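You operate a simulated robot arm through the tools that you are given. There is no shell and no other tool. Be economical: measure what you need, move in short steps, check, and stop when the job is done.

You are at the controls of a simulated robot arm. One attempt, no reset.

## Task
Test the board's alarm by tripping the stir breaker by hand.
Fine: stir switch off first; breaker down, see the alarm lamp light, breaker up, shut the breaker door, press the alarm button once. Where these are worked on the way, their far stop is far enough and under half their travel is too little: breaker door, stir breaker.

Only the result counts: the job must be done as asked and must still hold three seconds after the hand-in. Knocking over, shifting, dropping, spilling or breaking anything else fails it.

## Robot
A 7-joint arm with a fingered hand on a trunk, on a base that drives. Base frame: it is fixed to the floor where the robot stands at the start and does not move with it; the origin is under the middle of the robot, x ahead of it, y to its left, z up. Units: cm, degrees, N and s.
Its first joint turns from -149.0 to 149.0 degrees. Places, roughly: alarm button [110, -10, 110]; amps dial [170, -50, 120]; black plug switch [30, 70, 110]; blue brass valve [130, -150, 110]; blue plug switch [110, -50, 60]; blue reset button [170, -50, 110]; breaker door [140, -30, 110]; cool breaker [130, -20, 110]; cool switch [80, 10, 120]; green brass valve [170, -70, 100]; grey dial [100, 0, 100]; main switch [60, 30, 100]; pump breaker [140, -30, 110]; red brass valve [130, -50, 90]; red reset button [110, -160, 100]; set knob [80, 10, 100]. Payload 3.5 kg.
The TCP is the grasp point between the finger pads, 3 cm short of the fingertips. In the tool frame z runs along the fingers and y along their closing line. The gripper opens to 10.4 cm. The gripper's body begins 3.5 cm behind the TCP. The gripper is a hand of 4 fingers: y runs from the thumb to the fingers, the wrist lies at [-1.5, -11, -18.6] in the tool frame, and closing takes about 1.5 s.
Orientation is told as [roll, pitch, yaw] about the base's x, y, z axes, in that order, counted from this pose: with the fingers straight down and the wrist toward the robot, the tool's x, y and z point along [0, 1, 0], [1, 0, 0] and [0, 0, -1] of the base frame.

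## Interface
- The arm moves only by the tool apply_moves. Its arguments are lists of equal length, an entry for each row: "xyz": the shift along the base's x, y, z in cm, a list of three; "dr": the turn, a rotation vector about the base's x, y, z in degrees, a list of three. In form: {"xyz": [[dx, dy, dz], ...], "dr": [[wx, wy, wz], ...]}. A call has 1 to 10 rows; each row shifts and turns the commanded pose from where the row before left it. "fingers" is the opening in per cent of the stroke, from 0 (shut) to 100 (fully open), set as the call begins (left out, the last holds). Rows are played at 5 a second. More than 5 cm and 8.6 degrees between two rows, or a gripper value outside its range, and nothing of the call is played. Where a pose cannot be reached the arm comes as near as it can. A force on the tool above 90 N (or 10 N above the force at the start of the call, whichever is more), or a blocked arm, ends the call early, and 0.2 s more pass. Each finger travels about 4.5 cm/s and halts on what it meets, pressing with about 25 N; the grip force reading is that of the motor and also rises with nothing between the fingers. The clock runs only during rows and for 0.2 s after the last one: add rows that do not move to give the fingers time. The reply holds the time, the measured pose of the TCP, the force on the tool along the base axes, the opening and the grip force, in the units named above and with some noise, with the torque about the TCP (base axes, N m) and any sound that the robot's microphone picked up.
- Cameras (640 x 400 px; columns grow to the right, rows downward): "scene" is now at [3.83, 19.68, 164.38]; the picture's right is [0.32, -0.95, 0.00], its down [-0.62, -0.21, -0.76] and it looks along [0.72, 0.24, -0.65] (base axes); focal length 214 px, centre (320, 200). "wrist" rides on the gripper at [6.1, -9.2, -13] in the tool frame; the picture's right is [-0.81, 0.28, -0.52], its down [-0.53, -0.71, 0.46] and it looks along [-0.24, 0.64, 0.72] (tool axes); focal length 275 px, centre (320, 200). There is no depth. A picture from a camera that has moved, and an enlarged one, comes with that camera's place and axes in the base frame and with its lens. The place of the scene camera against the robot may be out by one fixed shift of up to 1.8 cm in any direction.
- get_image(camera): a new picture of that camera. It takes no simulated time.
- slide_trunk(by): slides the trunk up (or, below 0, down) by that many cm; the arm and the scene camera ride with it, the base frame stays. It gives what a move gives, with no picture.
- base_move(legs): drives the robot by 1 to 6 legs, each [ahead, left, turn to the left] in cm, cm and degrees, along the robot's own axes; the way and the turn of a leg run together, so that a leg with both is an arc; at most 150 cm and 180 degrees a leg. The arm and the cameras ride along, it lands a little off, and it stops where it bumps. It gives what a move gives.
- set_fingers(index, middle, ring, thumb_bend, thumb_turn): sets how far each is bent, from 0 (flat) to 1 (curled in); at 0.3 the hand is open as for a grip, at 0.7 the pads meet at the TCP. One left out holds its place. A second passes; each finger stops where it meets its share of the squeeze, and holds until it gets a number again. A gripper value or a shape takes the hand back. It gives what a move gives, with no picture; readings hold the bend of each and the force on the fingers (four entries, about 0 where the hand has none), thumb and palm. thumb_turn goes from beside the hand (0) to across from the fingers (1), as for a grip.
- set_grasp(shape): the hand has 4 fingers and takes this shape, open, in about a second: jaw (thumb against the fingers, like two jaws); tri (thumb and two fingers); tip (a fingertip pinch); poke (one finger out to press); point (the index stretched); flat (the hand flat); cup (the hand cupped); fist (a fist). The gripper value then closes the fingers along that shape, each until it touches; the sizes above hold for jaw. It gives what a move gives, with no picture.
- aim_head(pan, tilt): turns the head with the scene camera to pan (to the left, within 155 degrees either way) and tilt (down, from -29 to 69), counted from straight ahead of the robot. It gives what a move gives.
- close_up(camera, box): a new picture of the part [left, top, right, bottom] of that camera's present view, enlarged. It takes no simulated time.
- job_done(): hands the job in; it is judged then, once.

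Go step by step. Nothing tells you exact positions but the pictures and the camera data: compare them with the known pose of the tool, close in by small moves and look again before you grip or let go. The budget is 120 turns and 90 pictures, counting those below and the enlarged ones. Unless the task says otherwise, let go and move clear before handing in, and close with one line.

The tools are called after ">>>" as name(argument=value, ...) on one line, values as JSON. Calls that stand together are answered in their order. apply_moves: Moves the arm, as the interface text tells. Its arguments: {"type":"object","properties":{"xyz":{"type":"array","items":{"type":"array","items":{"type":"number"}}},"dr":{"type":"array","items":{"type":"array","items":{"type":"number"}}},"fingers":{"type":"number"}},"required":["xyz","dr"]} The other tools are called the same way: slide_trunk (by) slides the trunk up or down; set_grasp (shape) gives the hand a shape; set_fingers (index, middle, ring, thumb_bend, thumb_turn) moves the fingers one by one; base_move (legs) drives the base; aim_head (pan, tilt) turns the head that bears the scene camera; get_image (camera) takes a picture; close_up (camera, box) takes an enlarged picture of a part of a camera's view; job_done () hands the job in.

At the start:

```text
t: 0.0
tcp_pos: [56.35, -33.11, 137.71]
orientation: [0.0, 0.0, 0.0]
ft_force: [-0.4, -0.6, -0.5]
ft_torque: [0.02, -0.01, -0.02]
gripper_width: 10.36
finger_force: 0.0
shape: jaw
bend: [0.3, 0.3, 0.3, 0.3, 0.98]
finger forces: [0.1, 0.0, 0.1, 0.0, 0.0, 0.0]
trunk travel left (down, up): [-67.5, 3.5]
robot x, y, heading: [-0.08, 0.04, 0.3]
head pan, tilt: [18.4, 40.7]
```

scene: 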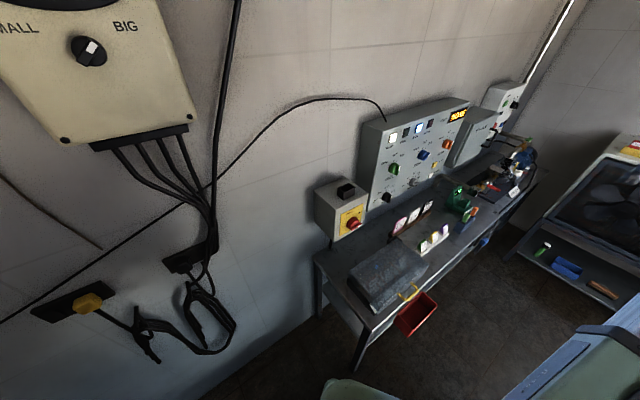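
wrist: 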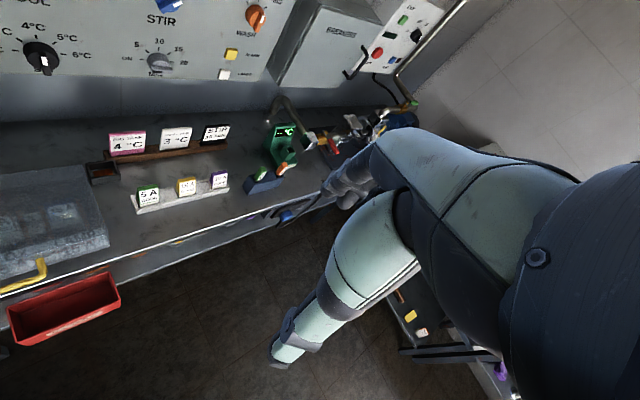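

The board stands on a bench along a wall that runs diagonally away to the right. I'll enlarge the board to read it.

>>> close_up(camera="scene", box=[350, 80, 540, 220])

>>> close_up(camera="wrist", box=[0, 0, 440, 120])

```text
2.86 times, centred on (445, 150) of scene
camera zoom: at [3.83, 19.68, 164.38], right [0.32, -0.95, 0.0], down [-0.62, -0.21, -0.76], along [0.72, 0.24, -0.65], focal length 613 px, centre (-37, 343)
```

zoom: 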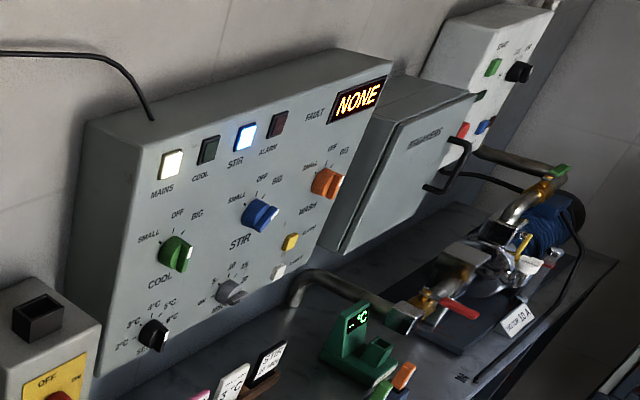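

```text
1.45 times, centred on (220, 60) of wrist
camera zoom: at [47.31, -26.96, 150.78], right [0.28, -0.81, 0.52], down [-0.71, -0.53, -0.46], along [0.64, -0.24, -0.72], focal length 400 px, centre (466, 404)
```

zoom: 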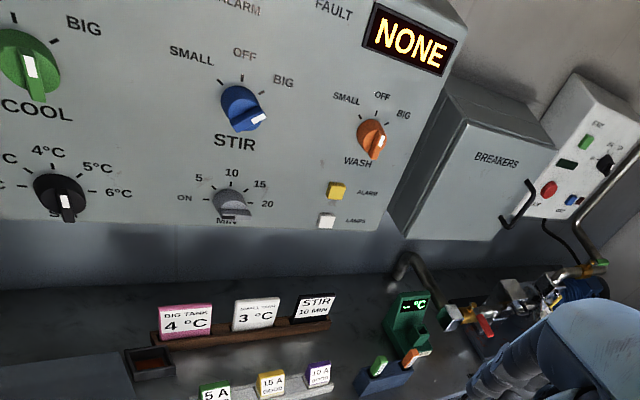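

I need a map of the surroundings before I drive, because there may be another bench to the right. I'll turn the head to look.

>>> aim_head(pan=-35, tilt=45)

>>> get_image(camera="scene")

```text
t: 1.2
tcp_pos: [56.38, -32.96, 137.66]
orientation: [0.0, 0.0, 0.1]
ft_force: [0.0, 0.4, 1.9]
ft_torque: [0.02, 0.0, -0.04]
gripper_width: 10.34
finger_force: 0.1
shape: jaw
bend: [0.3, 0.3, 0.3, 0.3, 0.98]
finger forces: [0.0, 0.1, 0.0, 0.1, 0.1, 0.1]
trunk travel left (down, up): [-67.5, 3.5]
robot x, y, heading: [0.26, -0.11, 0.1]
head pan, tilt: [-35.0, 45.0]
```

```text
85 pictures are left
camera scene: at [2.47, 12.36, 163.75], right [-0.57, -0.82, 0.0], down [-0.58, 0.41, -0.71], along [0.58, -0.41, -0.71], focal length 214 px, centre (320, 200)
```

scene: 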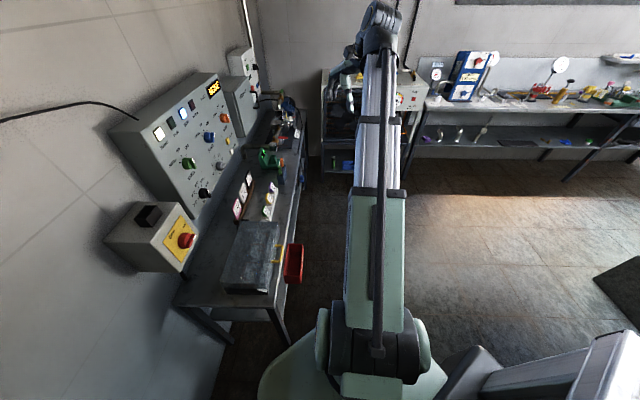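

The floor to the right is open; the board's wall runs along about (0.82, -0.57). I'll drive to a spot facing the board and then turn towards it.

>>> base_move(legs=[[70, -85, 0], [0, 0, 55]])

>>> aim_head(pan=0, tilt=40)

>>> get_image(camera="scene")

>>> get_image(camera="wrist")

```text
t: 3.3
tcp_pos: [69.5, -43.81, 137.66]
orientation: [0.0, 0.0, 4.0]
ft_force: [-0.2, 0.4, -0.5]
ft_torque: [-0.07, 0.01, 0.0]
gripper_width: 10.42
finger_force: 0.2
shape: jaw
bend: [0.3, 0.3, 0.3, 0.3, 0.98]
finger forces: [0.0, 0.0, 0.0, 0.0, 0.1, 0.1]
trunk travel left (down, up): [-67.5, 3.5]
robot x, y, heading: [10.56, -14.8, 3.8]
head pan, tilt: [-35.0, 45.0]
stopped in leg 1: the robot was blocked; the commanded pose is now the measured one
```

```text
t: 4.3
tcp_pos: [69.42, -43.8, 137.63]
orientation: [0.1, 0.1, 4.0]
ft_force: [-0.2, 1.2, 0.0]
ft_torque: [0.02, 0.02, 0.02]
gripper_width: 10.39
finger_force: 0.1
shape: jaw
bend: [0.3, 0.3, 0.3, 0.3, 0.98]
finger forces: [0.0, 0.0, 0.0, 0.0, 0.0, 0.0]
trunk travel left (down, up): [-67.5, 3.5]
robot x, y, heading: [11.08, -14.87, 3.9]
head pan, tilt: [0.0, 40.0]
```

```text
84 pictures are left
camera scene: at [14.04, 2.49, 164.48], right [0.07, -1.0, 0.0], down [-0.64, -0.04, -0.77], along [0.76, 0.05, -0.64], focal length 214 px, centre (320, 200)
```

scene: 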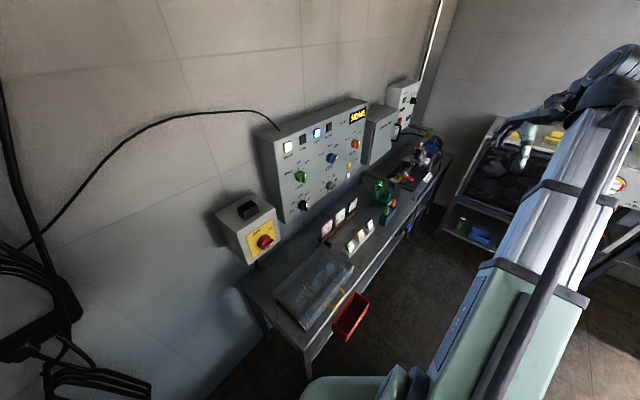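

```text
83 pictures are left
camera wrist: at [59.92, -38.34, 150.77], right [0.33, -0.79, 0.52], down [-0.67, -0.58, -0.46], along [0.66, -0.2, -0.72], focal length 275 px, centre (320, 200)
```

wrist: 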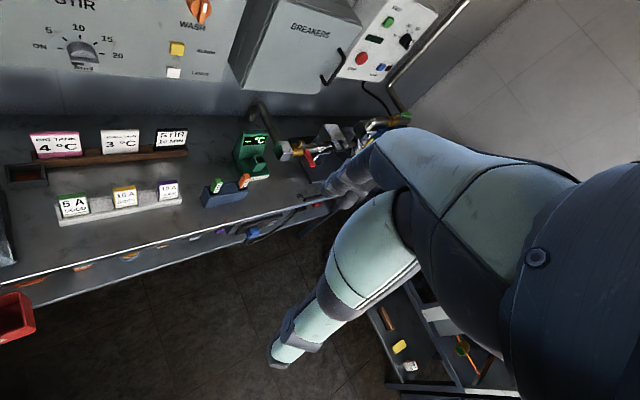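

The base got stuck, probably against the bench front. I'll back off to the right first and go forward after that.

>>> base_move(legs=[[-8, -20, 0], [0, -45, 0]])

>>> get_image(camera="scene")

```text
t: 8.4
tcp_pos: [65.37, -110.47, 137.61]
orientation: [0.0, 0.0, 3.7]
ft_force: [-0.7, -0.5, 0.9]
ft_torque: [-0.02, 0.0, 0.03]
gripper_width: 10.41
finger_force: 0.0
shape: jaw
bend: [0.3, 0.3, 0.3, 0.3, 0.98]
finger forces: [0.1, 0.1, 0.0, 0.0, 0.0, 0.1]
trunk travel left (down, up): [-67.5, 3.5]
robot x, y, heading: [7.16, -81.08, 3.4]
head pan, tilt: [0.0, 40.0]
```

```text
82 pictures are left
camera scene: at [10.21, -64.01, 164.49], right [0.06, -1.0, 0.0], down [-0.64, -0.04, -0.77], along [0.76, 0.05, -0.64], focal length 214 px, centre (320, 200)
```

scene: 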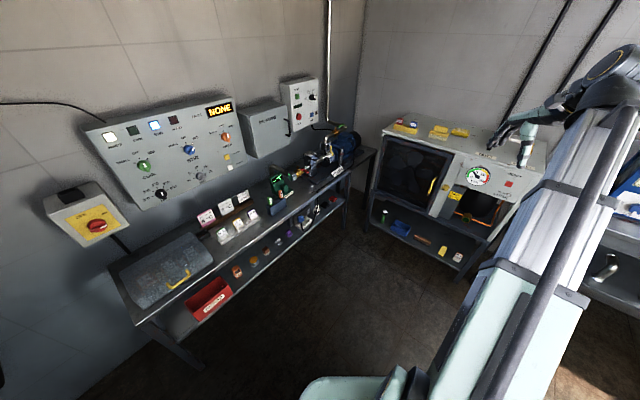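

Nothing looks disturbed. I'll turn left here to face the board and then look before I travel.

>>> base_move(legs=[[0, 0, 52]])

>>> get_image(camera="scene")

```text
t: 11.1
tcp_pos: [66.19, -53.61, 137.63]
orientation: [0.0, 0.0, 55.2]
ft_force: [-0.3, 0.0, 0.4]
ft_torque: [0.04, -0.03, -0.01]
gripper_width: 10.39
finger_force: 0.1
shape: jaw
bend: [0.3, 0.3, 0.3, 0.3, 0.98]
finger forces: [0.0, 0.1, 0.1, 0.0, 0.0, 0.0]
trunk travel left (down, up): [-67.5, 3.5]
robot x, y, heading: [6.75, -81.27, 55.5]
head pan, tilt: [0.0, 40.0]
```

```text
81 pictures are left
camera scene: at [-4.38, -68.17, 164.48], right [0.82, -0.57, 0.0], down [-0.37, -0.53, -0.77], along [0.44, 0.63, -0.64], focal length 214 px, centre (320, 200)
```

scene: 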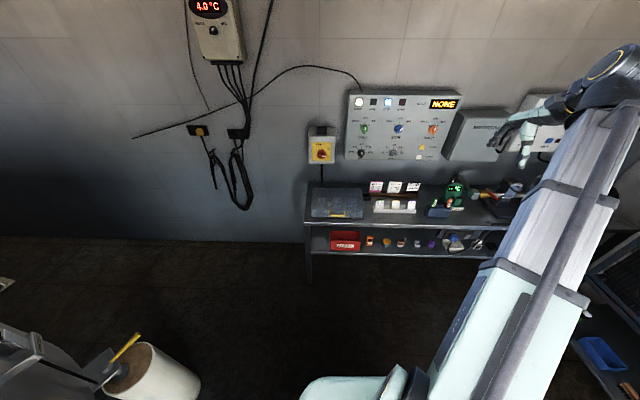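

The heading now squares with the wall. I'll move right about 56 cm and ahead 28 cm.

>>> base_move(legs=[[0, -56, 0], [25, 0, 0]])

>>> get_image(camera="scene")

>>> get_image(camera="wrist")

```text
t: 15.7
tcp_pos: [125.71, -65.71, 137.54]
orientation: [0.0, 0.0, 55.2]
ft_force: [0.5, 0.4, 0.1]
ft_torque: [-0.05, 0.0, 0.01]
gripper_width: 10.38
finger_force: 0.0
shape: jaw
bend: [0.3, 0.3, 0.3, 0.3, 0.98]
finger forces: [0.1, 0.1, 0.0, 0.0, 0.1, 0.0]
trunk travel left (down, up): [-67.5, 3.5]
robot x, y, heading: [66.41, -93.13, 55.2]
head pan, tilt: [0.0, 40.0]
```

```text
80 pictures are left
camera scene: at [55.09, -79.89, 164.47], right [0.82, -0.57, 0.0], down [-0.37, -0.53, -0.77], along [0.44, 0.63, -0.64], focal length 214 px, centre (320, 200)
```

scene: 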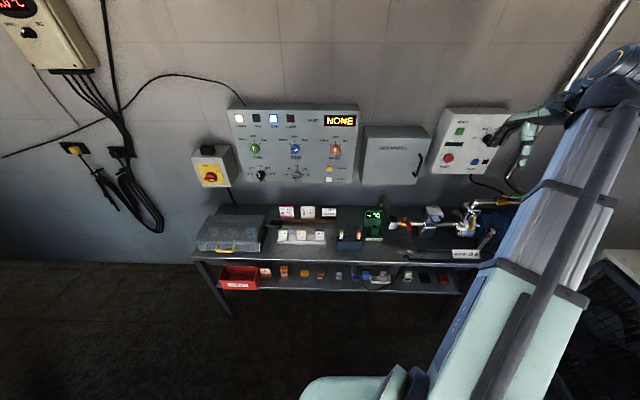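

```text
79 pictures are left
camera wrist: at [115.52, -69.68, 150.73], right [0.82, -0.24, 0.52], down [0.03, -0.89, -0.45], along [0.57, 0.39, -0.72], focal length 275 px, centre (320, 200)
```

wrist: 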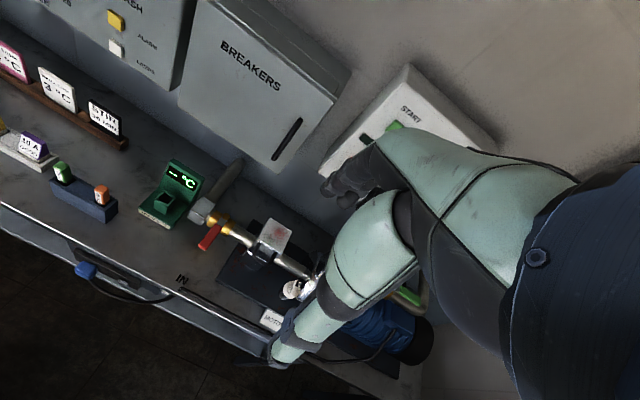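

I'm now square to the board. I'll enlarge the board and the breaker box.

>>> close_up(camera="scene", box=[220, 95, 365, 190])

>>> close_up(camera="scene", box=[350, 95, 540, 220])

```text
4.21 times, centred on (292, 142) of scene
camera zoom: at [55.09, -79.89, 164.47], right [0.82, -0.57, 0.0], down [-0.37, -0.53, -0.77], along [0.44, 0.63, -0.64], focal length 903 px, centre (436, 442)
```

zoom: 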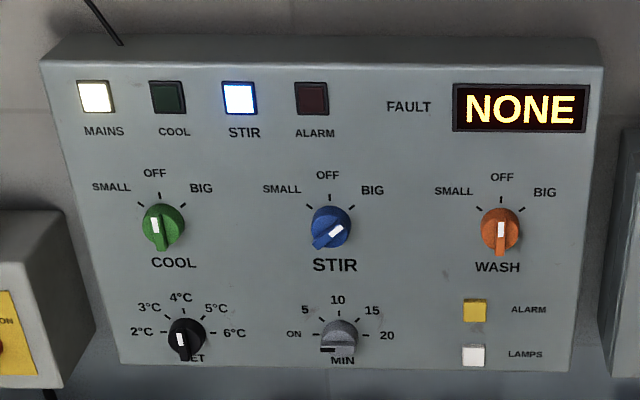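

```text
3.20 times, centred on (445, 158) of scene
camera zoom: at [55.09, -79.89, 164.47], right [0.82, -0.57, 0.0], down [-0.37, -0.53, -0.77], along [0.44, 0.63, -0.64], focal length 686 px, centre (-80, 336)
```

zoom: 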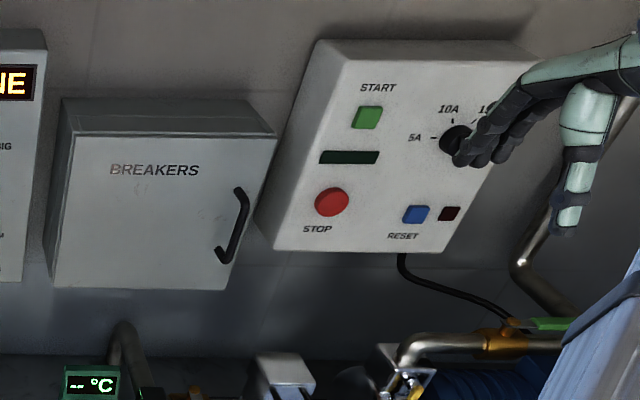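

Measured along the wall (s) and into it (d), the stir knob is near s=79, d=58, z=118, and it points to BIG. Next I'll turn the tool to point at the board and bring it to the middle.

>>> apply_moves(xyz=[[-2.46, 1.71, 0], [-2.46, 1.71, 0], [-2.46, 1.71, 0], [-2.46, 1.71, 0], [-2.46, 1.71, 0], [-2.46, 1.71, 0]], dr=[[6.158, -4.283, 0], [6.158, -4.283, 0], [6.158, -4.283, 0], [6.158, -4.283, 0], [6.158, -4.283, 0], [6.158, -4.283, 0]])

>>> apply_moves(xyz=[[-2.46, 1.71, 0], [-2.46, 1.71, 0], [-2.46, 1.71, 0], [-2.46, 1.71, 0], [-2.46, 1.71, 0], [-2.46, 1.71, 0]], dr=[[6.158, -4.283, 0], [6.158, -4.283, 0], [6.158, -4.283, 0], [6.158, -4.283, 0], [6.158, -4.283, 0], [6.158, -4.283, 0]])

>>> get_image(camera="scene")

>>> get_image(camera="wrist")

```text
t: 17.1
tcp_pos: [110.9, -55.28, 137.86]
orientation: [0.1, -45.2, 55.0]
ft_force: [0.0, 0.0, 0.1]
ft_torque: [0.0, -0.01, 0.02]
gripper_width: 10.39
finger_force: 0.1
shape: jaw
bend: [0.3, 0.3, 0.3, 0.3, 0.98]
finger forces: [0.0, 0.0, 0.1, 0.0, 0.0, 0.1]
trunk travel left (down, up): [-67.5, 3.5]
robot x, y, heading: [65.99, -92.76, 55.2]
head pan, tilt: [0.0, 40.0]
```

```text
t: 18.5
tcp_pos: [102.49, -41.41, 141.79]
orientation: [-16.4, -86.7, 72.9]
ft_force: [0.8, 0.4, 0.2]
ft_torque: [0.0, 0.01, 0.01]
gripper_width: 10.38
finger_force: 0.0
shape: jaw
bend: [0.3, 0.3, 0.3, 0.3, 0.98]
finger forces: [0.0, 0.0, 0.0, 0.1, 0.1, 0.0]
out of reach, approached as far as the arm can: row 1, 2, 3, 4, 5
trunk travel left (down, up): [-67.5, 3.5]
robot x, y, heading: [66.21, -92.63, 54.9]
head pan, tilt: [0.0, 40.0]
```

```text
76 pictures are left
camera scene: at [55.0, -79.98, 164.48], right [0.82, -0.57, 0.0], down [-0.37, -0.53, -0.77], along [0.44, 0.63, -0.64], focal length 214 px, centre (320, 200)
```

scene: 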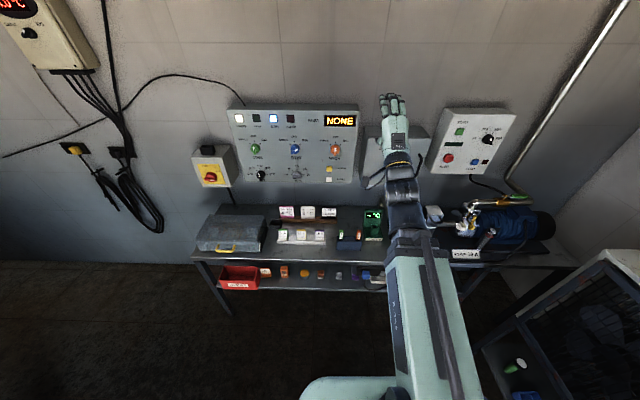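

```text
75 pictures are left
camera wrist: at [90.11, -49.68, 133.34], right [0.39, -0.86, 0.32], down [0.68, 0.05, -0.73], along [0.61, 0.5, 0.61], focal length 275 px, centre (320, 200)
```

wrist: 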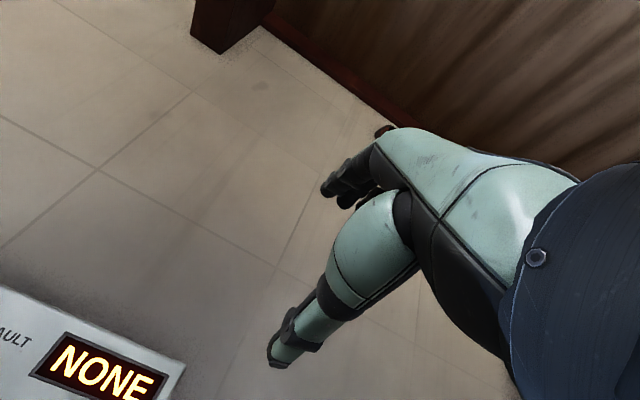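

The tool now points about at the wall. I'll lower the trunk so the shoulder suits the z≈115 work, hold still, and read the pose.

>>> slide_trunk(by=-20)

>>> apply_moves(xyz=[[0, 0, 0], [0, 0, 0]], dr=[[0, 0, 0], [0, 0, 0]])

>>> get_image(camera="scene")

```text
t: 20.6
tcp_pos: [102.52, -41.68, 121.91]
orientation: [-13.5, -86.8, 70.0]
ft_force: [-0.5, -0.4, 1.1]
ft_torque: [0.02, 0.0, -0.03]
gripper_width: 10.38
finger_force: 0.1
shape: jaw
bend: [0.3, 0.3, 0.3, 0.3, 0.98]
finger forces: [0.0, 0.0, 0.0, 0.0, 0.0, 0.0]
trunk travel left (down, up): [-47.5, 23.5]
robot x, y, heading: [66.35, -92.93, 55.4]
head pan, tilt: [0.0, 40.0]
```

```text
t: 21.2
tcp_pos: [102.47, -41.63, 121.89]
orientation: [-13.4, -86.8, 70.0]
ft_force: [-0.3, 0.6, -0.2]
ft_torque: [0.0, -0.03, 0.04]
gripper_width: 10.4
finger_force: 0.1
shape: jaw
bend: [0.3, 0.3, 0.3, 0.3, 0.98]
finger forces: [0.0, 0.1, 0.0, 0.0, 0.0, 0.1]
trunk travel left (down, up): [-47.5, 23.5]
robot x, y, heading: [66.38, -93.47, 55.0]
head pan, tilt: [0.0, 40.0]
```

```text
74 pictures are left
camera scene: at [55.01, -79.99, 144.48], right [0.82, -0.57, 0.0], down [-0.37, -0.53, -0.77], along [0.44, 0.63, -0.64], focal length 214 px, centre (320, 200)
```

scene: 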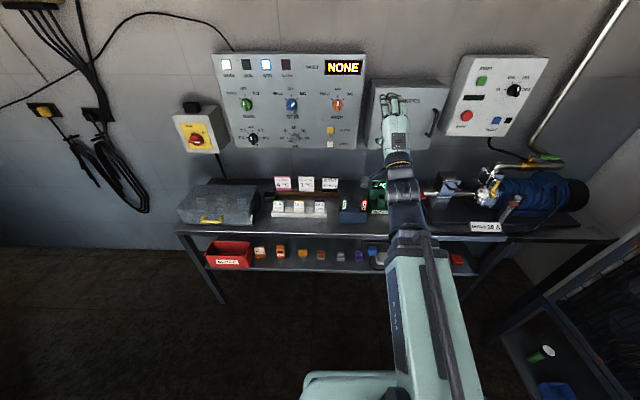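

The tool now points within 3° of the wall normal. I'll roll it 45° to match the knob bar, then drive 12 cm closer.

>>> apply_moves(xyz=[[-2.46, 1.71, 0], [-2.46, 1.71, 0], [-2.46, 1.71, 0], [-2.46, 1.71, 0], [-2.46, 1.71, 0], [-2.46, 1.71, 0], [-2.46, 1.71, 0]], dr=[[-4.28, -6.16, 0], [-4.28, -6.16, 0], [-4.28, -6.16, 0], [-4.28, -6.16, 0], [-4.28, -6.16, 0], [-4.28, -6.16, 0], [2.46, -1.71, 0]])

>>> base_move(legs=[[12, 0, 0]])

>>> get_image(camera="wrist")

>>> get_image(camera="scene")

```text
t: 22.8
tcp_pos: [85.49, -29.66, 121.54]
orientation: [-89.9, -44.1, 143.8]
ft_force: [0.1, 0.5, 0.3]
ft_torque: [-0.02, -0.01, -0.02]
gripper_width: 10.4
finger_force: 0.0
shape: jaw
bend: [0.3, 0.3, 0.3, 0.3, 0.98]
finger forces: [0.0, 0.1, 0.0, 0.0, 0.1, 0.0]
trunk travel left (down, up): [-47.5, 23.5]
robot x, y, heading: [66.48, -93.1, 54.9]
head pan, tilt: [0.0, 40.0]
```

```text
t: 24.1
tcp_pos: [92.66, -19.76, 121.58]
orientation: [-90.0, -44.3, 143.7]
ft_force: [0.2, 0.1, -0.1]
ft_torque: [-0.02, 0.01, 0.03]
gripper_width: 10.37
finger_force: 0.0
shape: jaw
bend: [0.3, 0.3, 0.3, 0.3, 0.98]
finger forces: [0.0, 0.0, 0.1, 0.1, 0.0, 0.1]
trunk travel left (down, up): [-47.5, 23.5]
robot x, y, heading: [73.48, -83.29, 55.1]
head pan, tilt: [0.0, 40.0]
```

```text
73 pictures are left
camera wrist: at [86.9, -31.71, 110.9], right [-0.01, -0.63, 0.77], down [0.98, -0.15, -0.12], along [0.19, 0.76, 0.62], focal length 275 px, centre (320, 200)
```

wrist: 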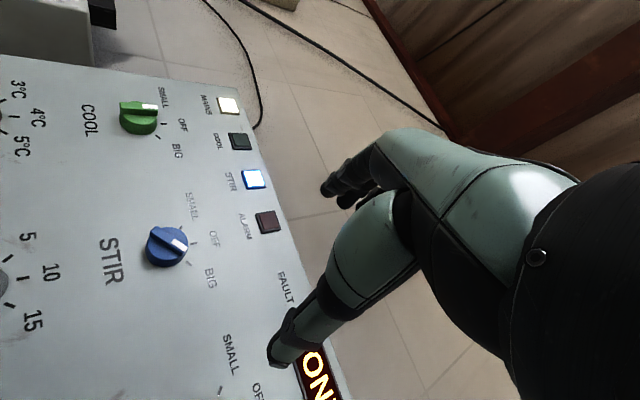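

```text
72 pictures are left
camera scene: at [62.02, -69.95, 144.47], right [0.82, -0.57, 0.0], down [-0.37, -0.53, -0.77], along [0.44, 0.63, -0.64], focal length 214 px, centre (320, 200)
```

scene: 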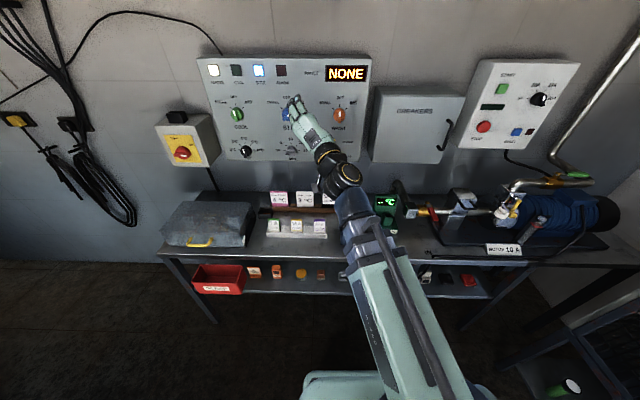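

The fingers point at the board with the right roll. I'll enlarge the wrist view to read the stir knob's pose.

>>> close_up(camera="wrist", box=[70, 60, 310, 320])

>>> close_up(camera="scene", box=[200, 50, 380, 170])

```text
1.54 times, centred on (190, 190) of wrist
camera zoom: at [86.9, -31.71, 110.9], right [-0.01, -0.63, 0.77], down [0.98, -0.15, -0.12], along [0.19, 0.76, 0.62], focal length 424 px, centre (520, 215)
```

zoom: 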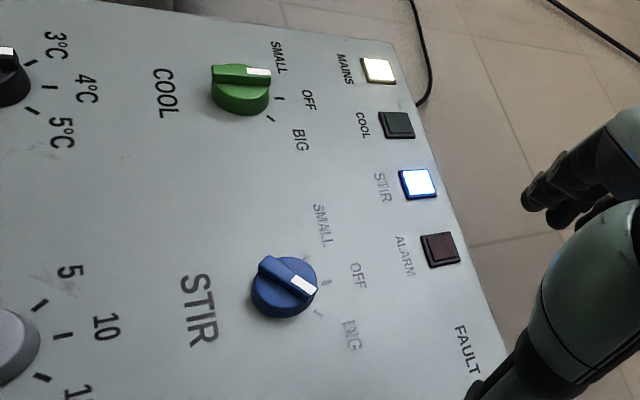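

```text
3.33 times, centred on (290, 110) of scene
camera zoom: at [62.02, -69.95, 144.47], right [0.82, -0.57, 0.0], down [-0.37, -0.53, -0.77], along [0.44, 0.63, -0.64], focal length 715 px, centre (420, 500)
```

zoom: 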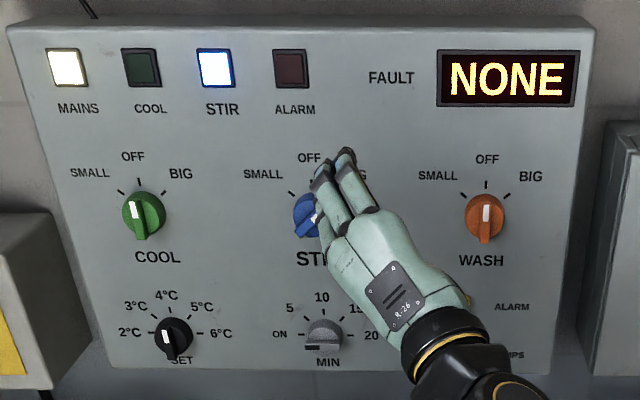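

The knob bar points to BIG, so it needs about 45° counter-clockwise. The wrist view puts the knob near s=79.3, z=116.4, so I'll align on it and advance part of the way.

>>> apply_moves(xyz=[[-2.24, 1.56, -1.73], [-2.24, 1.56, -1.73], [-2.24, 1.56, -1.74], [1.9, 2.74, 0], [1.9, 2.74, 0], [1.9, 2.74, 0]], dr=[[0, 0, 0], [0, 0, 0], [0, 0, 0], [0, 0, 0], [0, 0, 0], [0, 0, 0]])

>>> get_image(camera="wrist")

>>> close_up(camera="scene", box=[200, 50, 380, 170])

```text
t: 25.5
tcp_pos: [94.92, -9.42, 121.95]
orientation: [-88.9, -43.8, 143.5]
ft_force: [-0.3, -0.4, 0.1]
ft_torque: [0.02, 0.04, 0.01]
gripper_width: 10.4
finger_force: 0.0
shape: jaw
bend: [0.3, 0.3, 0.3, 0.3, 0.98]
finger forces: [0.1, 0.1, 0.0, 0.0, 0.0, 0.0]
out of reach, approached as far as the arm can: row 1, 2, 3, 4, 5, 6
trunk travel left (down, up): [-47.5, 23.5]
robot x, y, heading: [72.95, -83.07, 55.3]
head pan, tilt: [0.0, 40.0]
```

```text
69 pictures are left
camera wrist: at [89.28, -21.72, 111.46], right [0.0, -0.62, 0.78], down [0.98, -0.15, -0.12], along [0.19, 0.77, 0.61], focal length 275 px, centre (320, 200)
```

wrist: 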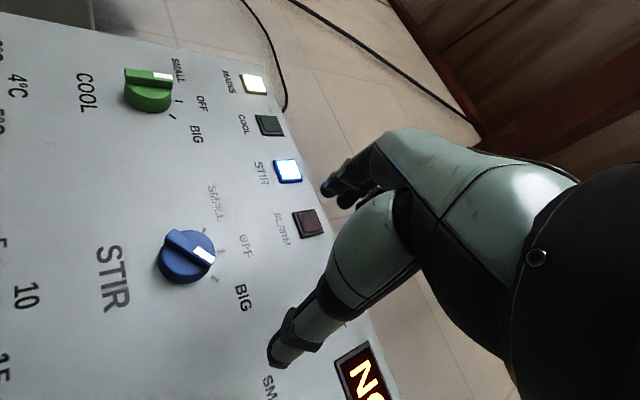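

```text
3.33 times, centred on (290, 110) of scene
camera zoom: at [62.0, -69.93, 144.47], right [0.82, -0.57, 0.0], down [-0.37, -0.53, -0.77], along [0.44, 0.63, -0.64], focal length 715 px, centre (420, 500)
```

zoom: 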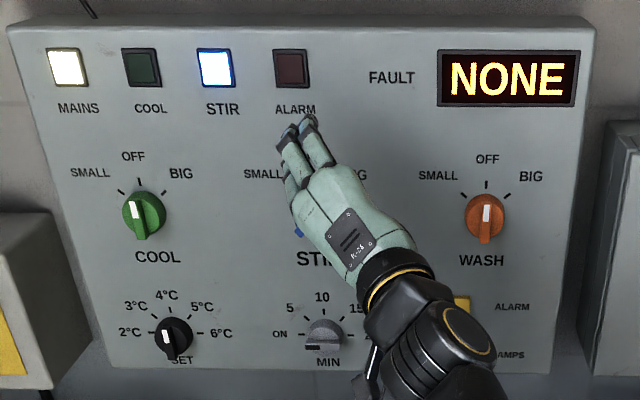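

The arm won't go lower in this pose, so I'll lower the trunk and shift the base a little left instead.

>>> slide_trunk(by=-5.5)

>>> base_move(legs=[[0, 4.1, 0]])

>>> apply_moves(xyz=[[0, 0, 0]], dr=[[0, 0, 0]])

>>> get_image(camera="wrist")

```text
t: 26.4
tcp_pos: [94.93, -9.64, 116.48]
orientation: [-88.9, -43.8, 143.7]
ft_force: [0.1, 0.4, 0.1]
ft_torque: [-0.01, 0.0, 0.02]
gripper_width: 10.37
finger_force: 0.1
shape: jaw
bend: [0.3, 0.3, 0.3, 0.3, 0.98]
finger forces: [0.1, 0.0, 0.1, 0.1, 0.1, 0.0]
trunk travel left (down, up): [-42.0, 29.0]
robot x, y, heading: [73.05, -83.03, 55.1]
head pan, tilt: [0.0, 40.0]
```

```text
t: 27.3
tcp_pos: [91.51, -7.19, 116.43]
orientation: [-88.8, -43.8, 143.6]
ft_force: [-0.1, -0.1, 1.0]
ft_torque: [-0.01, 0.0, 0.01]
gripper_width: 10.38
finger_force: 0.0
shape: jaw
bend: [0.3, 0.3, 0.3, 0.3, 0.98]
finger forces: [0.1, 0.0, 0.1, 0.0, 0.0, 0.0]
trunk travel left (down, up): [-42.0, 29.0]
robot x, y, heading: [69.96, -80.57, 55.2]
head pan, tilt: [0.0, 40.0]
```

```text
t: 27.7
tcp_pos: [91.52, -7.26, 116.51]
orientation: [-88.9, -43.8, 143.6]
ft_force: [0.3, 0.4, -0.2]
ft_torque: [0.02, -0.01, -0.01]
gripper_width: 10.41
finger_force: 0.1
shape: jaw
bend: [0.3, 0.3, 0.3, 0.3, 0.98]
finger forces: [0.1, 0.1, 0.0, 0.0, 0.0, 0.1]
trunk travel left (down, up): [-42.0, 29.0]
robot x, y, heading: [70.03, -80.85, 55.4]
head pan, tilt: [0.0, 40.0]
```

```text
67 pictures are left
camera wrist: at [85.9, -19.46, 105.97], right [0.0, -0.62, 0.78], down [0.98, -0.15, -0.12], along [0.19, 0.77, 0.61], focal length 275 px, centre (320, 200)
```

wrist: 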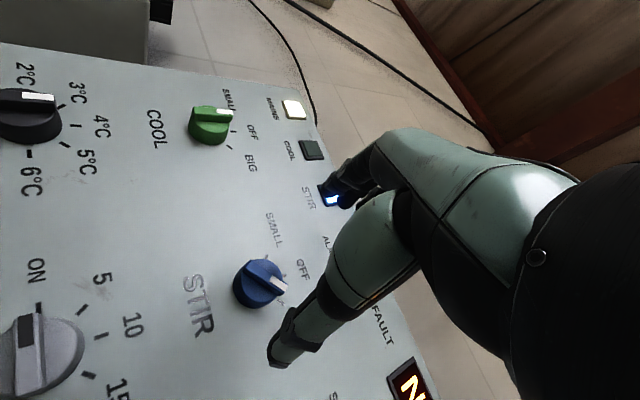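

Three wrist views agree on the knob top at s≈79.4, d≈57.6, z≈116.2, and the tool is on its axis. I'll advance about 9 cm and look.

>>> apply_moves(xyz=[[1.74, 2.44, -0.1], [1.74, 2.44, -0.1], [1.74, 2.44, -0.1], [0, 0, 0]], dr=[[0, 0, 0], [0, 0, 0], [0, 0, 0], [0, 0, 0]])

>>> get_image(camera="wrist")

>>> close_up(camera="scene", box=[230, 30, 410, 150])

```text
t: 28.7
tcp_pos: [96.63, 0.21, 116.08]
orientation: [-88.3, -43.5, 143.5]
ft_force: [1.1, 0.5, -0.5]
ft_torque: [0.01, 0.01, -0.02]
gripper_width: 10.39
finger_force: 0.0
shape: jaw
bend: [0.3, 0.3, 0.3, 0.3, 0.98]
finger forces: [0.0, 0.0, 0.0, 0.0, 0.1, 0.1]
trunk travel left (down, up): [-42.0, 29.0]
robot x, y, heading: [69.77, -80.47, 55.3]
head pan, tilt: [0.0, 40.0]
```

```text
66 pictures are left
camera wrist: at [91.1, -12.27, 105.69], right [0.0, -0.62, 0.79], down [0.98, -0.14, -0.12], along [0.18, 0.78, 0.6], focal length 275 px, centre (320, 200)
```

wrist: 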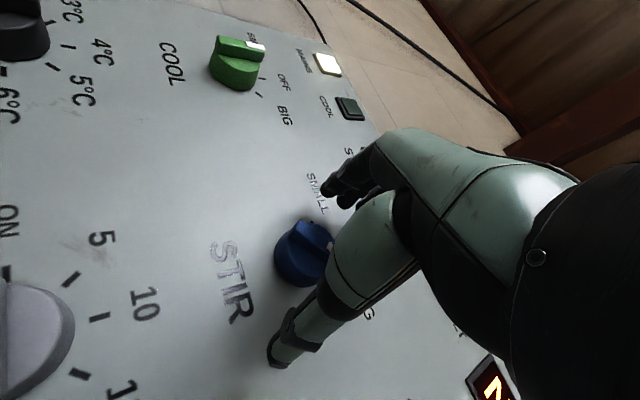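

```text
3.33 times, centred on (320, 90) of scene
camera zoom: at [58.67, -67.61, 138.97], right [0.82, -0.57, 0.0], down [-0.37, -0.53, -0.77], along [0.44, 0.63, -0.64], focal length 715 px, centre (320, 567)
```

zoom: 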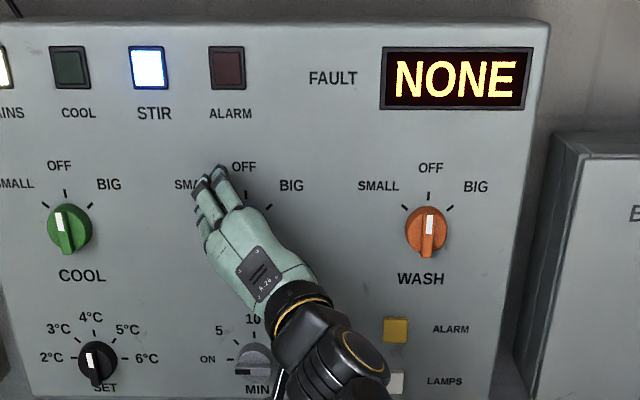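

The knob lies between thumb and fingers, so I'll go 0.7 cm deeper and close.

>>> apply_moves(xyz=[[0.4, 0.57, 0], [0, 0, 0]], dr=[[0, 0, 0], [0, 0, 0]])

>>> apply_moves(xyz=[[0, 0, 0], [0, 0, 0], [0, 0, 0], [0, 0, 0], [0, 0, 0], [0, 0, 0], [0, 0, 0], [0, 0, 0]], dr=[[0, 0, 0], [0, 0, 0], [0, 0, 0], [0, 0, 0], [0, 0, 0], [0, 0, 0], [0, 0, 0], [0, 0, 0]], fingers=0)

>>> get_image(camera="wrist")

```text
t: 29.3
tcp_pos: [97.07, 0.71, 116.15]
orientation: [-88.1, -43.6, 143.6]
ft_force: [0.1, -0.5, 0.3]
ft_torque: [-0.02, 0.02, 0.01]
gripper_width: 10.39
finger_force: 0.0
shape: jaw
bend: [0.3, 0.3, 0.3, 0.3, 0.98]
finger forces: [0.0, 0.0, 0.0, 0.0, 0.0, 0.1]
trunk travel left (down, up): [-42.0, 29.0]
robot x, y, heading: [70.08, -80.85, 55.1]
head pan, tilt: [0.0, 40.0]
```

```text
t: 31.1
tcp_pos: [97.09, 0.72, 116.06]
orientation: [-88.2, -43.5, 143.5]
ft_force: [1.3, -2.6, -3.2]
ft_torque: [-0.08, 0.0, -0.05]
gripper_width: 3.39
finger_force: 24.8
shape: jaw
bend: [0.74, 0.48, 0.5, 0.74, 1.0]
finger forces: [12.5, 6.7, 0.0, 0.0, 22.7, 0.0]
trunk travel left (down, up): [-42.0, 29.0]
robot x, y, heading: [69.88, -80.7, 55.3]
head pan, tilt: [0.0, 40.0]
```

```text
64 pictures are left
camera wrist: at [91.56, -11.67, 105.78], right [0.0, -0.62, 0.79], down [0.98, -0.14, -0.12], along [0.18, 0.78, 0.6], focal length 275 px, centre (320, 200)
```

wrist: 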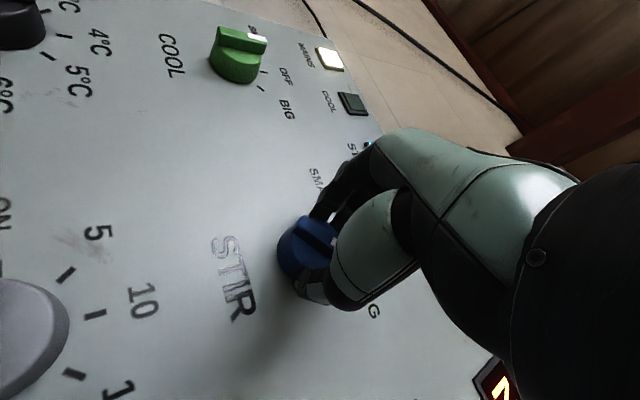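

The hand grips the knob, so I'll turn it counter-clockwise 45°.

>>> apply_moves(xyz=[[0, 0, 0], [0, 0, 0], [0, 0, 0], [0, 0, 0], [0, 0, 0], [0, 0, 0], [0, 0, 0]], dr=[[-4.28, -6.16, 0], [-4.28, -6.16, 0], [-4.28, -6.16, 0], [-4.28, -6.16, 0], [-4.28, -6.16, 0], [-4.28, -6.16, 0], [0, 0, 0]])

>>> get_image(camera="wrist")

>>> close_up(camera="scene", box=[230, 30, 410, 150])

```text
t: 32.7
tcp_pos: [97.21, 0.63, 116.22]
orientation: [-90.0, 1.1, 144.0]
ft_force: [7.1, 3.2, 11.3]
ft_torque: [0.21, -0.03, -0.05]
gripper_width: 3.29
finger_force: 25.2
shape: jaw
bend: [0.74, 0.48, 0.5, 0.74, 1.0]
finger forces: [10.9, 8.6, 0.0, 0.1, 24.5, 0.1]
trunk travel left (down, up): [-42.0, 29.0]
robot x, y, heading: [69.91, -80.55, 55.2]
head pan, tilt: [0.0, 40.0]
```

```text
63 pictures are left
camera wrist: at [97.17, -15.53, 110.4], right [-0.54, -0.25, 0.8], down [0.83, -0.04, 0.55], along [-0.1, 0.97, 0.23], focal length 275 px, centre (320, 200)
```

wrist: 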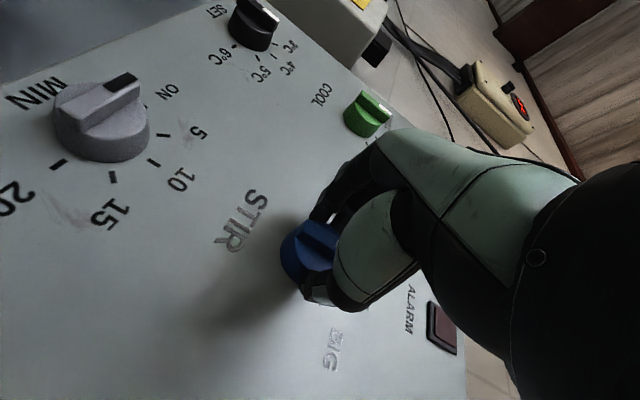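

```text
3.33 times, centred on (320, 90) of scene
camera zoom: at [58.72, -67.69, 139.0], right [0.82, -0.57, 0.0], down [-0.37, -0.53, -0.77], along [0.44, 0.63, -0.64], focal length 715 px, centre (320, 567)
```

zoom: 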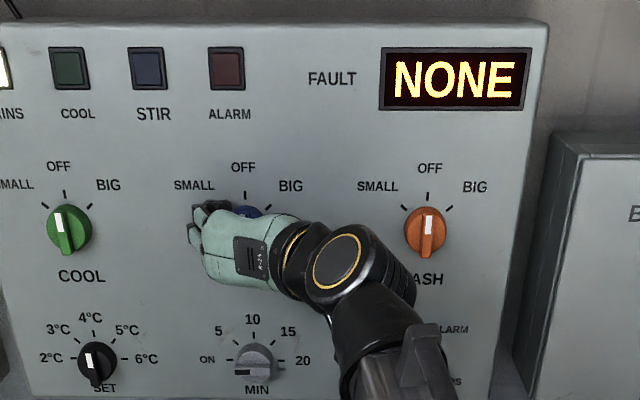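

The stir lamp is out and the knob sits at OFF. I'll release and back straight away.

>>> apply_moves(xyz=[[0, 0, 0], [0, 0, 0], [0, 0, 0], [0, 0, 0], [0, 0, 0], [0, 0, 0], [0, 0, 0], [0, 0, 0]], dr=[[0, 0, 0], [0, 0, 0], [0, 0, 0], [0, 0, 0], [0, 0, 0], [0, 0, 0], [0, 0, 0], [0, 0, 0]], fingers=100)

>>> apply_moves(xyz=[[-1.71, -2.46, 0], [-1.71, -2.46, 0], [-1.71, -2.46, 0], [-1.71, -2.46, 0], [-1.71, -2.46, 0]], dr=[[0, 0, 0], [0, 0, 0], [0, 0, 0], [0, 0, 0], [0, 0, 0]])

>>> get_image(camera="scene")

>>> close_up(camera="wrist", box=[0, 0, 480, 380])

```text
t: 34.5
tcp_pos: [97.11, 0.51, 116.15]
orientation: [-90.0, 1.2, 144.0]
ft_force: [-0.3, -0.7, 0.1]
ft_torque: [-0.01, -0.02, -0.03]
gripper_width: 10.37
finger_force: 0.0
shape: jaw
bend: [0.3, 0.3, 0.3, 0.3, 0.98]
finger forces: [0.0, 0.0, 0.0, 0.1, 0.0, 0.0]
trunk travel left (down, up): [-42.0, 29.0]
robot x, y, heading: [70.44, -80.71, 55.1]
head pan, tilt: [0.0, 40.0]
```

```text
t: 35.7
tcp_pos: [88.47, -11.84, 115.83]
orientation: [-89.9, 1.2, 143.9]
ft_force: [0.3, -0.4, 0.5]
ft_torque: [-0.03, 0.01, 0.04]
gripper_width: 10.4
finger_force: 0.1
shape: jaw
bend: [0.3, 0.3, 0.3, 0.3, 0.98]
finger forces: [0.0, 0.1, 0.0, 0.0, 0.0, 0.0]
trunk travel left (down, up): [-42.0, 29.0]
robot x, y, heading: [69.76, -80.69, 55.2]
head pan, tilt: [0.0, 40.0]
```

```text
61 pictures are left
camera scene: at [58.66, -67.63, 138.98], right [0.82, -0.57, 0.0], down [-0.37, -0.53, -0.77], along [0.44, 0.63, -0.64], focal length 214 px, centre (320, 200)
```

scene: 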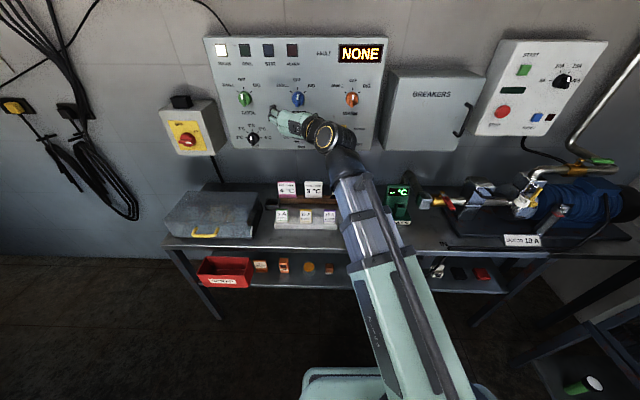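

```text
1.05 times, centred on (240, 190) of wrist (not enlarged: the box is as wide or as high as the picture)
camera zoom: at [88.32, -28.02, 110.04], right [-0.54, -0.25, 0.8], down [0.84, -0.04, 0.55], along [-0.1, 0.97, 0.23], focal length 290 px, centre (404, 210)
```

zoom: 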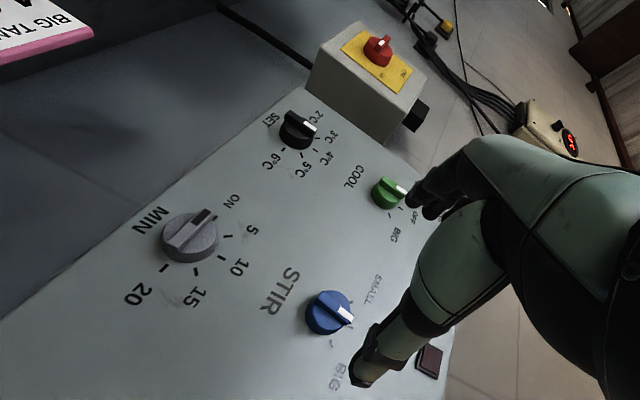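

The stir switch is off. Now I'll locate the breaker door handle with an enlarged view.

>>> close_up(camera="scene", box=[370, 55, 500, 160])

```text
3.81 times, centred on (435, 108) of scene
camera zoom: at [58.66, -67.63, 138.98], right [0.82, -0.57, 0.0], down [-0.37, -0.53, -0.77], along [0.44, 0.63, -0.64], focal length 817 px, centre (-118, 552)
```

zoom: 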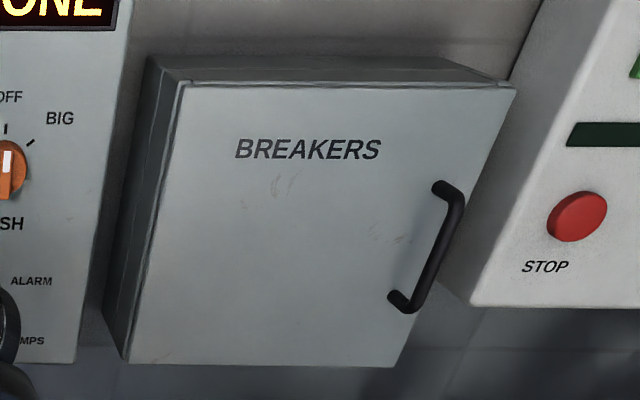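

The handle is a vertical bar near s≈136, d≈52, z 107–117, and the hinge is on the left near s≈112. I'll drive right with the hand kept back, and lower the trunk 3.5 cm.

>>> base_move(legs=[[-5, 0, 0], [0, -40, 0]])

>>> slide_trunk(by=-3.5)

>>> get_image(camera="scene")

>>> get_image(camera="wrist")

```text
t: 38.8
tcp_pos: [118.35, -38.87, 115.89]
orientation: [-90.0, 1.3, 144.1]
ft_force: [1.0, -0.6, -0.5]
ft_torque: [0.0, 0.0, -0.02]
gripper_width: 10.37
finger_force: 0.1
shape: jaw
bend: [0.3, 0.3, 0.3, 0.3, 0.98]
finger forces: [0.1, 0.0, 0.1, 0.0, 0.0, 0.0]
trunk travel left (down, up): [-42.0, 29.0]
robot x, y, heading: [100.33, -107.68, 55.3]
head pan, tilt: [0.0, 40.0]
```

```text
t: 39.5
tcp_pos: [118.43, -38.82, 112.43]
orientation: [-90.0, 1.2, 144.2]
ft_force: [-0.9, 0.3, 0.3]
ft_torque: [0.01, 0.01, 0.01]
gripper_width: 10.37
finger_force: 0.0
shape: jaw
bend: [0.3, 0.3, 0.3, 0.3, 0.98]
finger forces: [0.0, 0.0, 0.1, 0.0, 0.1, 0.0]
trunk travel left (down, up): [-38.5, 32.5]
robot x, y, heading: [100.19, -107.85, 55.4]
head pan, tilt: [0.0, 40.0]
```

```text
58 pictures are left
camera scene: at [88.91, -94.68, 135.47], right [0.82, -0.57, 0.0], down [-0.37, -0.53, -0.77], along [0.44, 0.63, -0.64], focal length 214 px, centre (320, 200)
```

scene: 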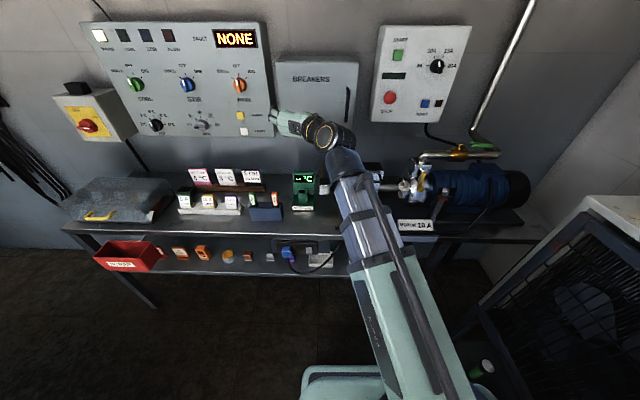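

```text
57 pictures are left
camera wrist: at [118.48, -54.96, 106.56], right [-0.54, -0.25, 0.8], down [0.84, -0.04, 0.55], along [-0.1, 0.97, 0.23], focal length 275 px, centre (320, 200)
```

wrist: 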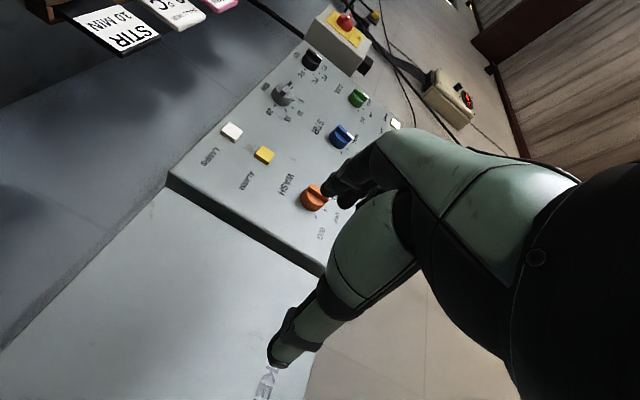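

I'll move the hand along the wall by 17 cm to stand in front of the handle, then look.

>>> apply_moves(xyz=[[3.49, -2.43, 0], [3.49, -2.43, 0], [3.49, -2.43, 0], [3.49, -2.43, 0], [0, 0, 0]], dr=[[0, 0, 0], [0, 0, 0], [0, 0, 0], [0, 0, 0], [0, 0, 0]])

>>> get_image(camera="wrist")

>>> close_up(camera="scene", box=[260, 40, 420, 180])

```text
t: 40.7
tcp_pos: [132.61, -48.66, 112.59]
orientation: [-90.1, 1.2, 144.2]
ft_force: [-0.4, 0.2, -0.4]
ft_torque: [0.01, 0.01, 0.0]
gripper_width: 10.38
finger_force: 0.1
shape: jaw
bend: [0.3, 0.3, 0.3, 0.3, 0.98]
finger forces: [0.0, 0.1, 0.0, 0.0, 0.0, 0.0]
trunk travel left (down, up): [-38.5, 32.5]
robot x, y, heading: [100.1, -107.44, 55.3]
head pan, tilt: [0.0, 40.0]
```

```text
56 pictures are left
camera wrist: at [132.56, -64.83, 106.77], right [-0.54, -0.25, 0.8], down [0.84, -0.04, 0.55], along [-0.1, 0.97, 0.23], focal length 275 px, centre (320, 200)
```

wrist: 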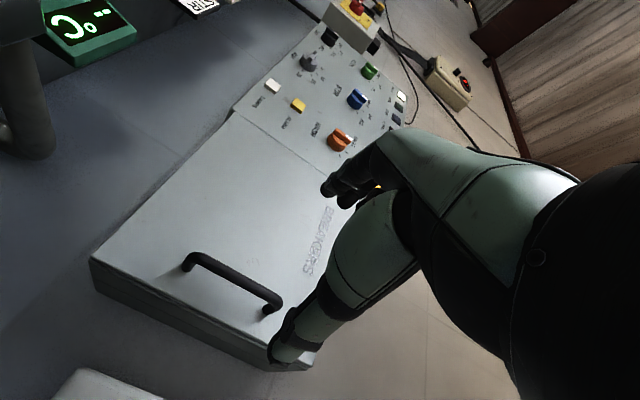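

```text
2.86 times, centred on (340, 110) of scene
camera zoom: at [88.92, -94.69, 135.48], right [0.82, -0.57, 0.0], down [-0.37, -0.53, -0.77], along [0.44, 0.63, -0.64], focal length 613 px, centre (263, 457)
```

zoom: 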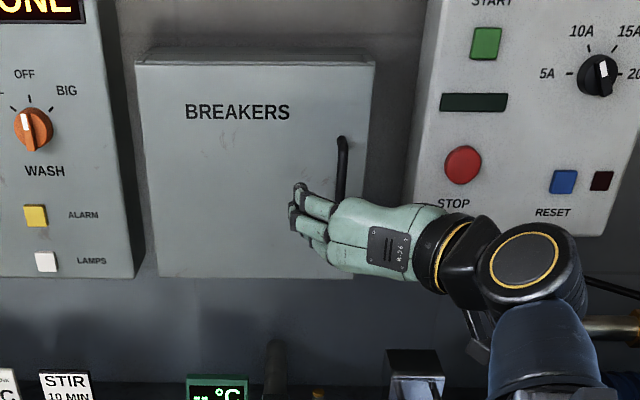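

The wrist view shows the handle nicely, at s≈136.1, z centre ≈111, d≈50. I'll advance 10 cm and check.

>>> apply_moves(xyz=[[1.73, 2.96, -0.4], [1.73, 2.96, -0.4], [1.9, 2.74, -0.4], [0, 0, 0]], dr=[[0, 0, 0], [0, 0, 0], [0, 0, 0], [0, 0, 0]])

>>> get_image(camera="wrist")

```text
t: 41.7
tcp_pos: [137.7, -40.08, 111.08]
orientation: [-90.0, 1.2, 144.3]
ft_force: [0.2, -0.6, 0.7]
ft_torque: [-0.01, -0.02, -0.01]
gripper_width: 10.37
finger_force: 0.0
shape: jaw
bend: [0.3, 0.3, 0.3, 0.3, 0.98]
finger forces: [0.0, 0.0, 0.1, 0.0, 0.1, 0.1]
trunk travel left (down, up): [-38.5, 32.5]
robot x, y, heading: [100.21, -107.93, 55.3]
head pan, tilt: [0.0, 40.0]
```

```text
54 pictures are left
camera wrist: at [137.63, -56.17, 105.17], right [-0.54, -0.25, 0.8], down [0.84, -0.04, 0.55], along [-0.1, 0.97, 0.23], focal length 275 px, centre (320, 200)
```

wrist: 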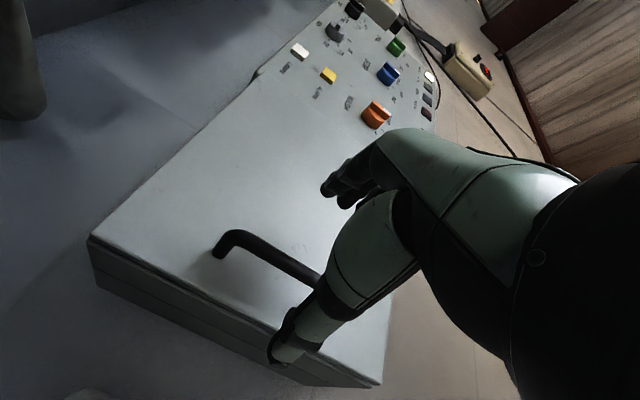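

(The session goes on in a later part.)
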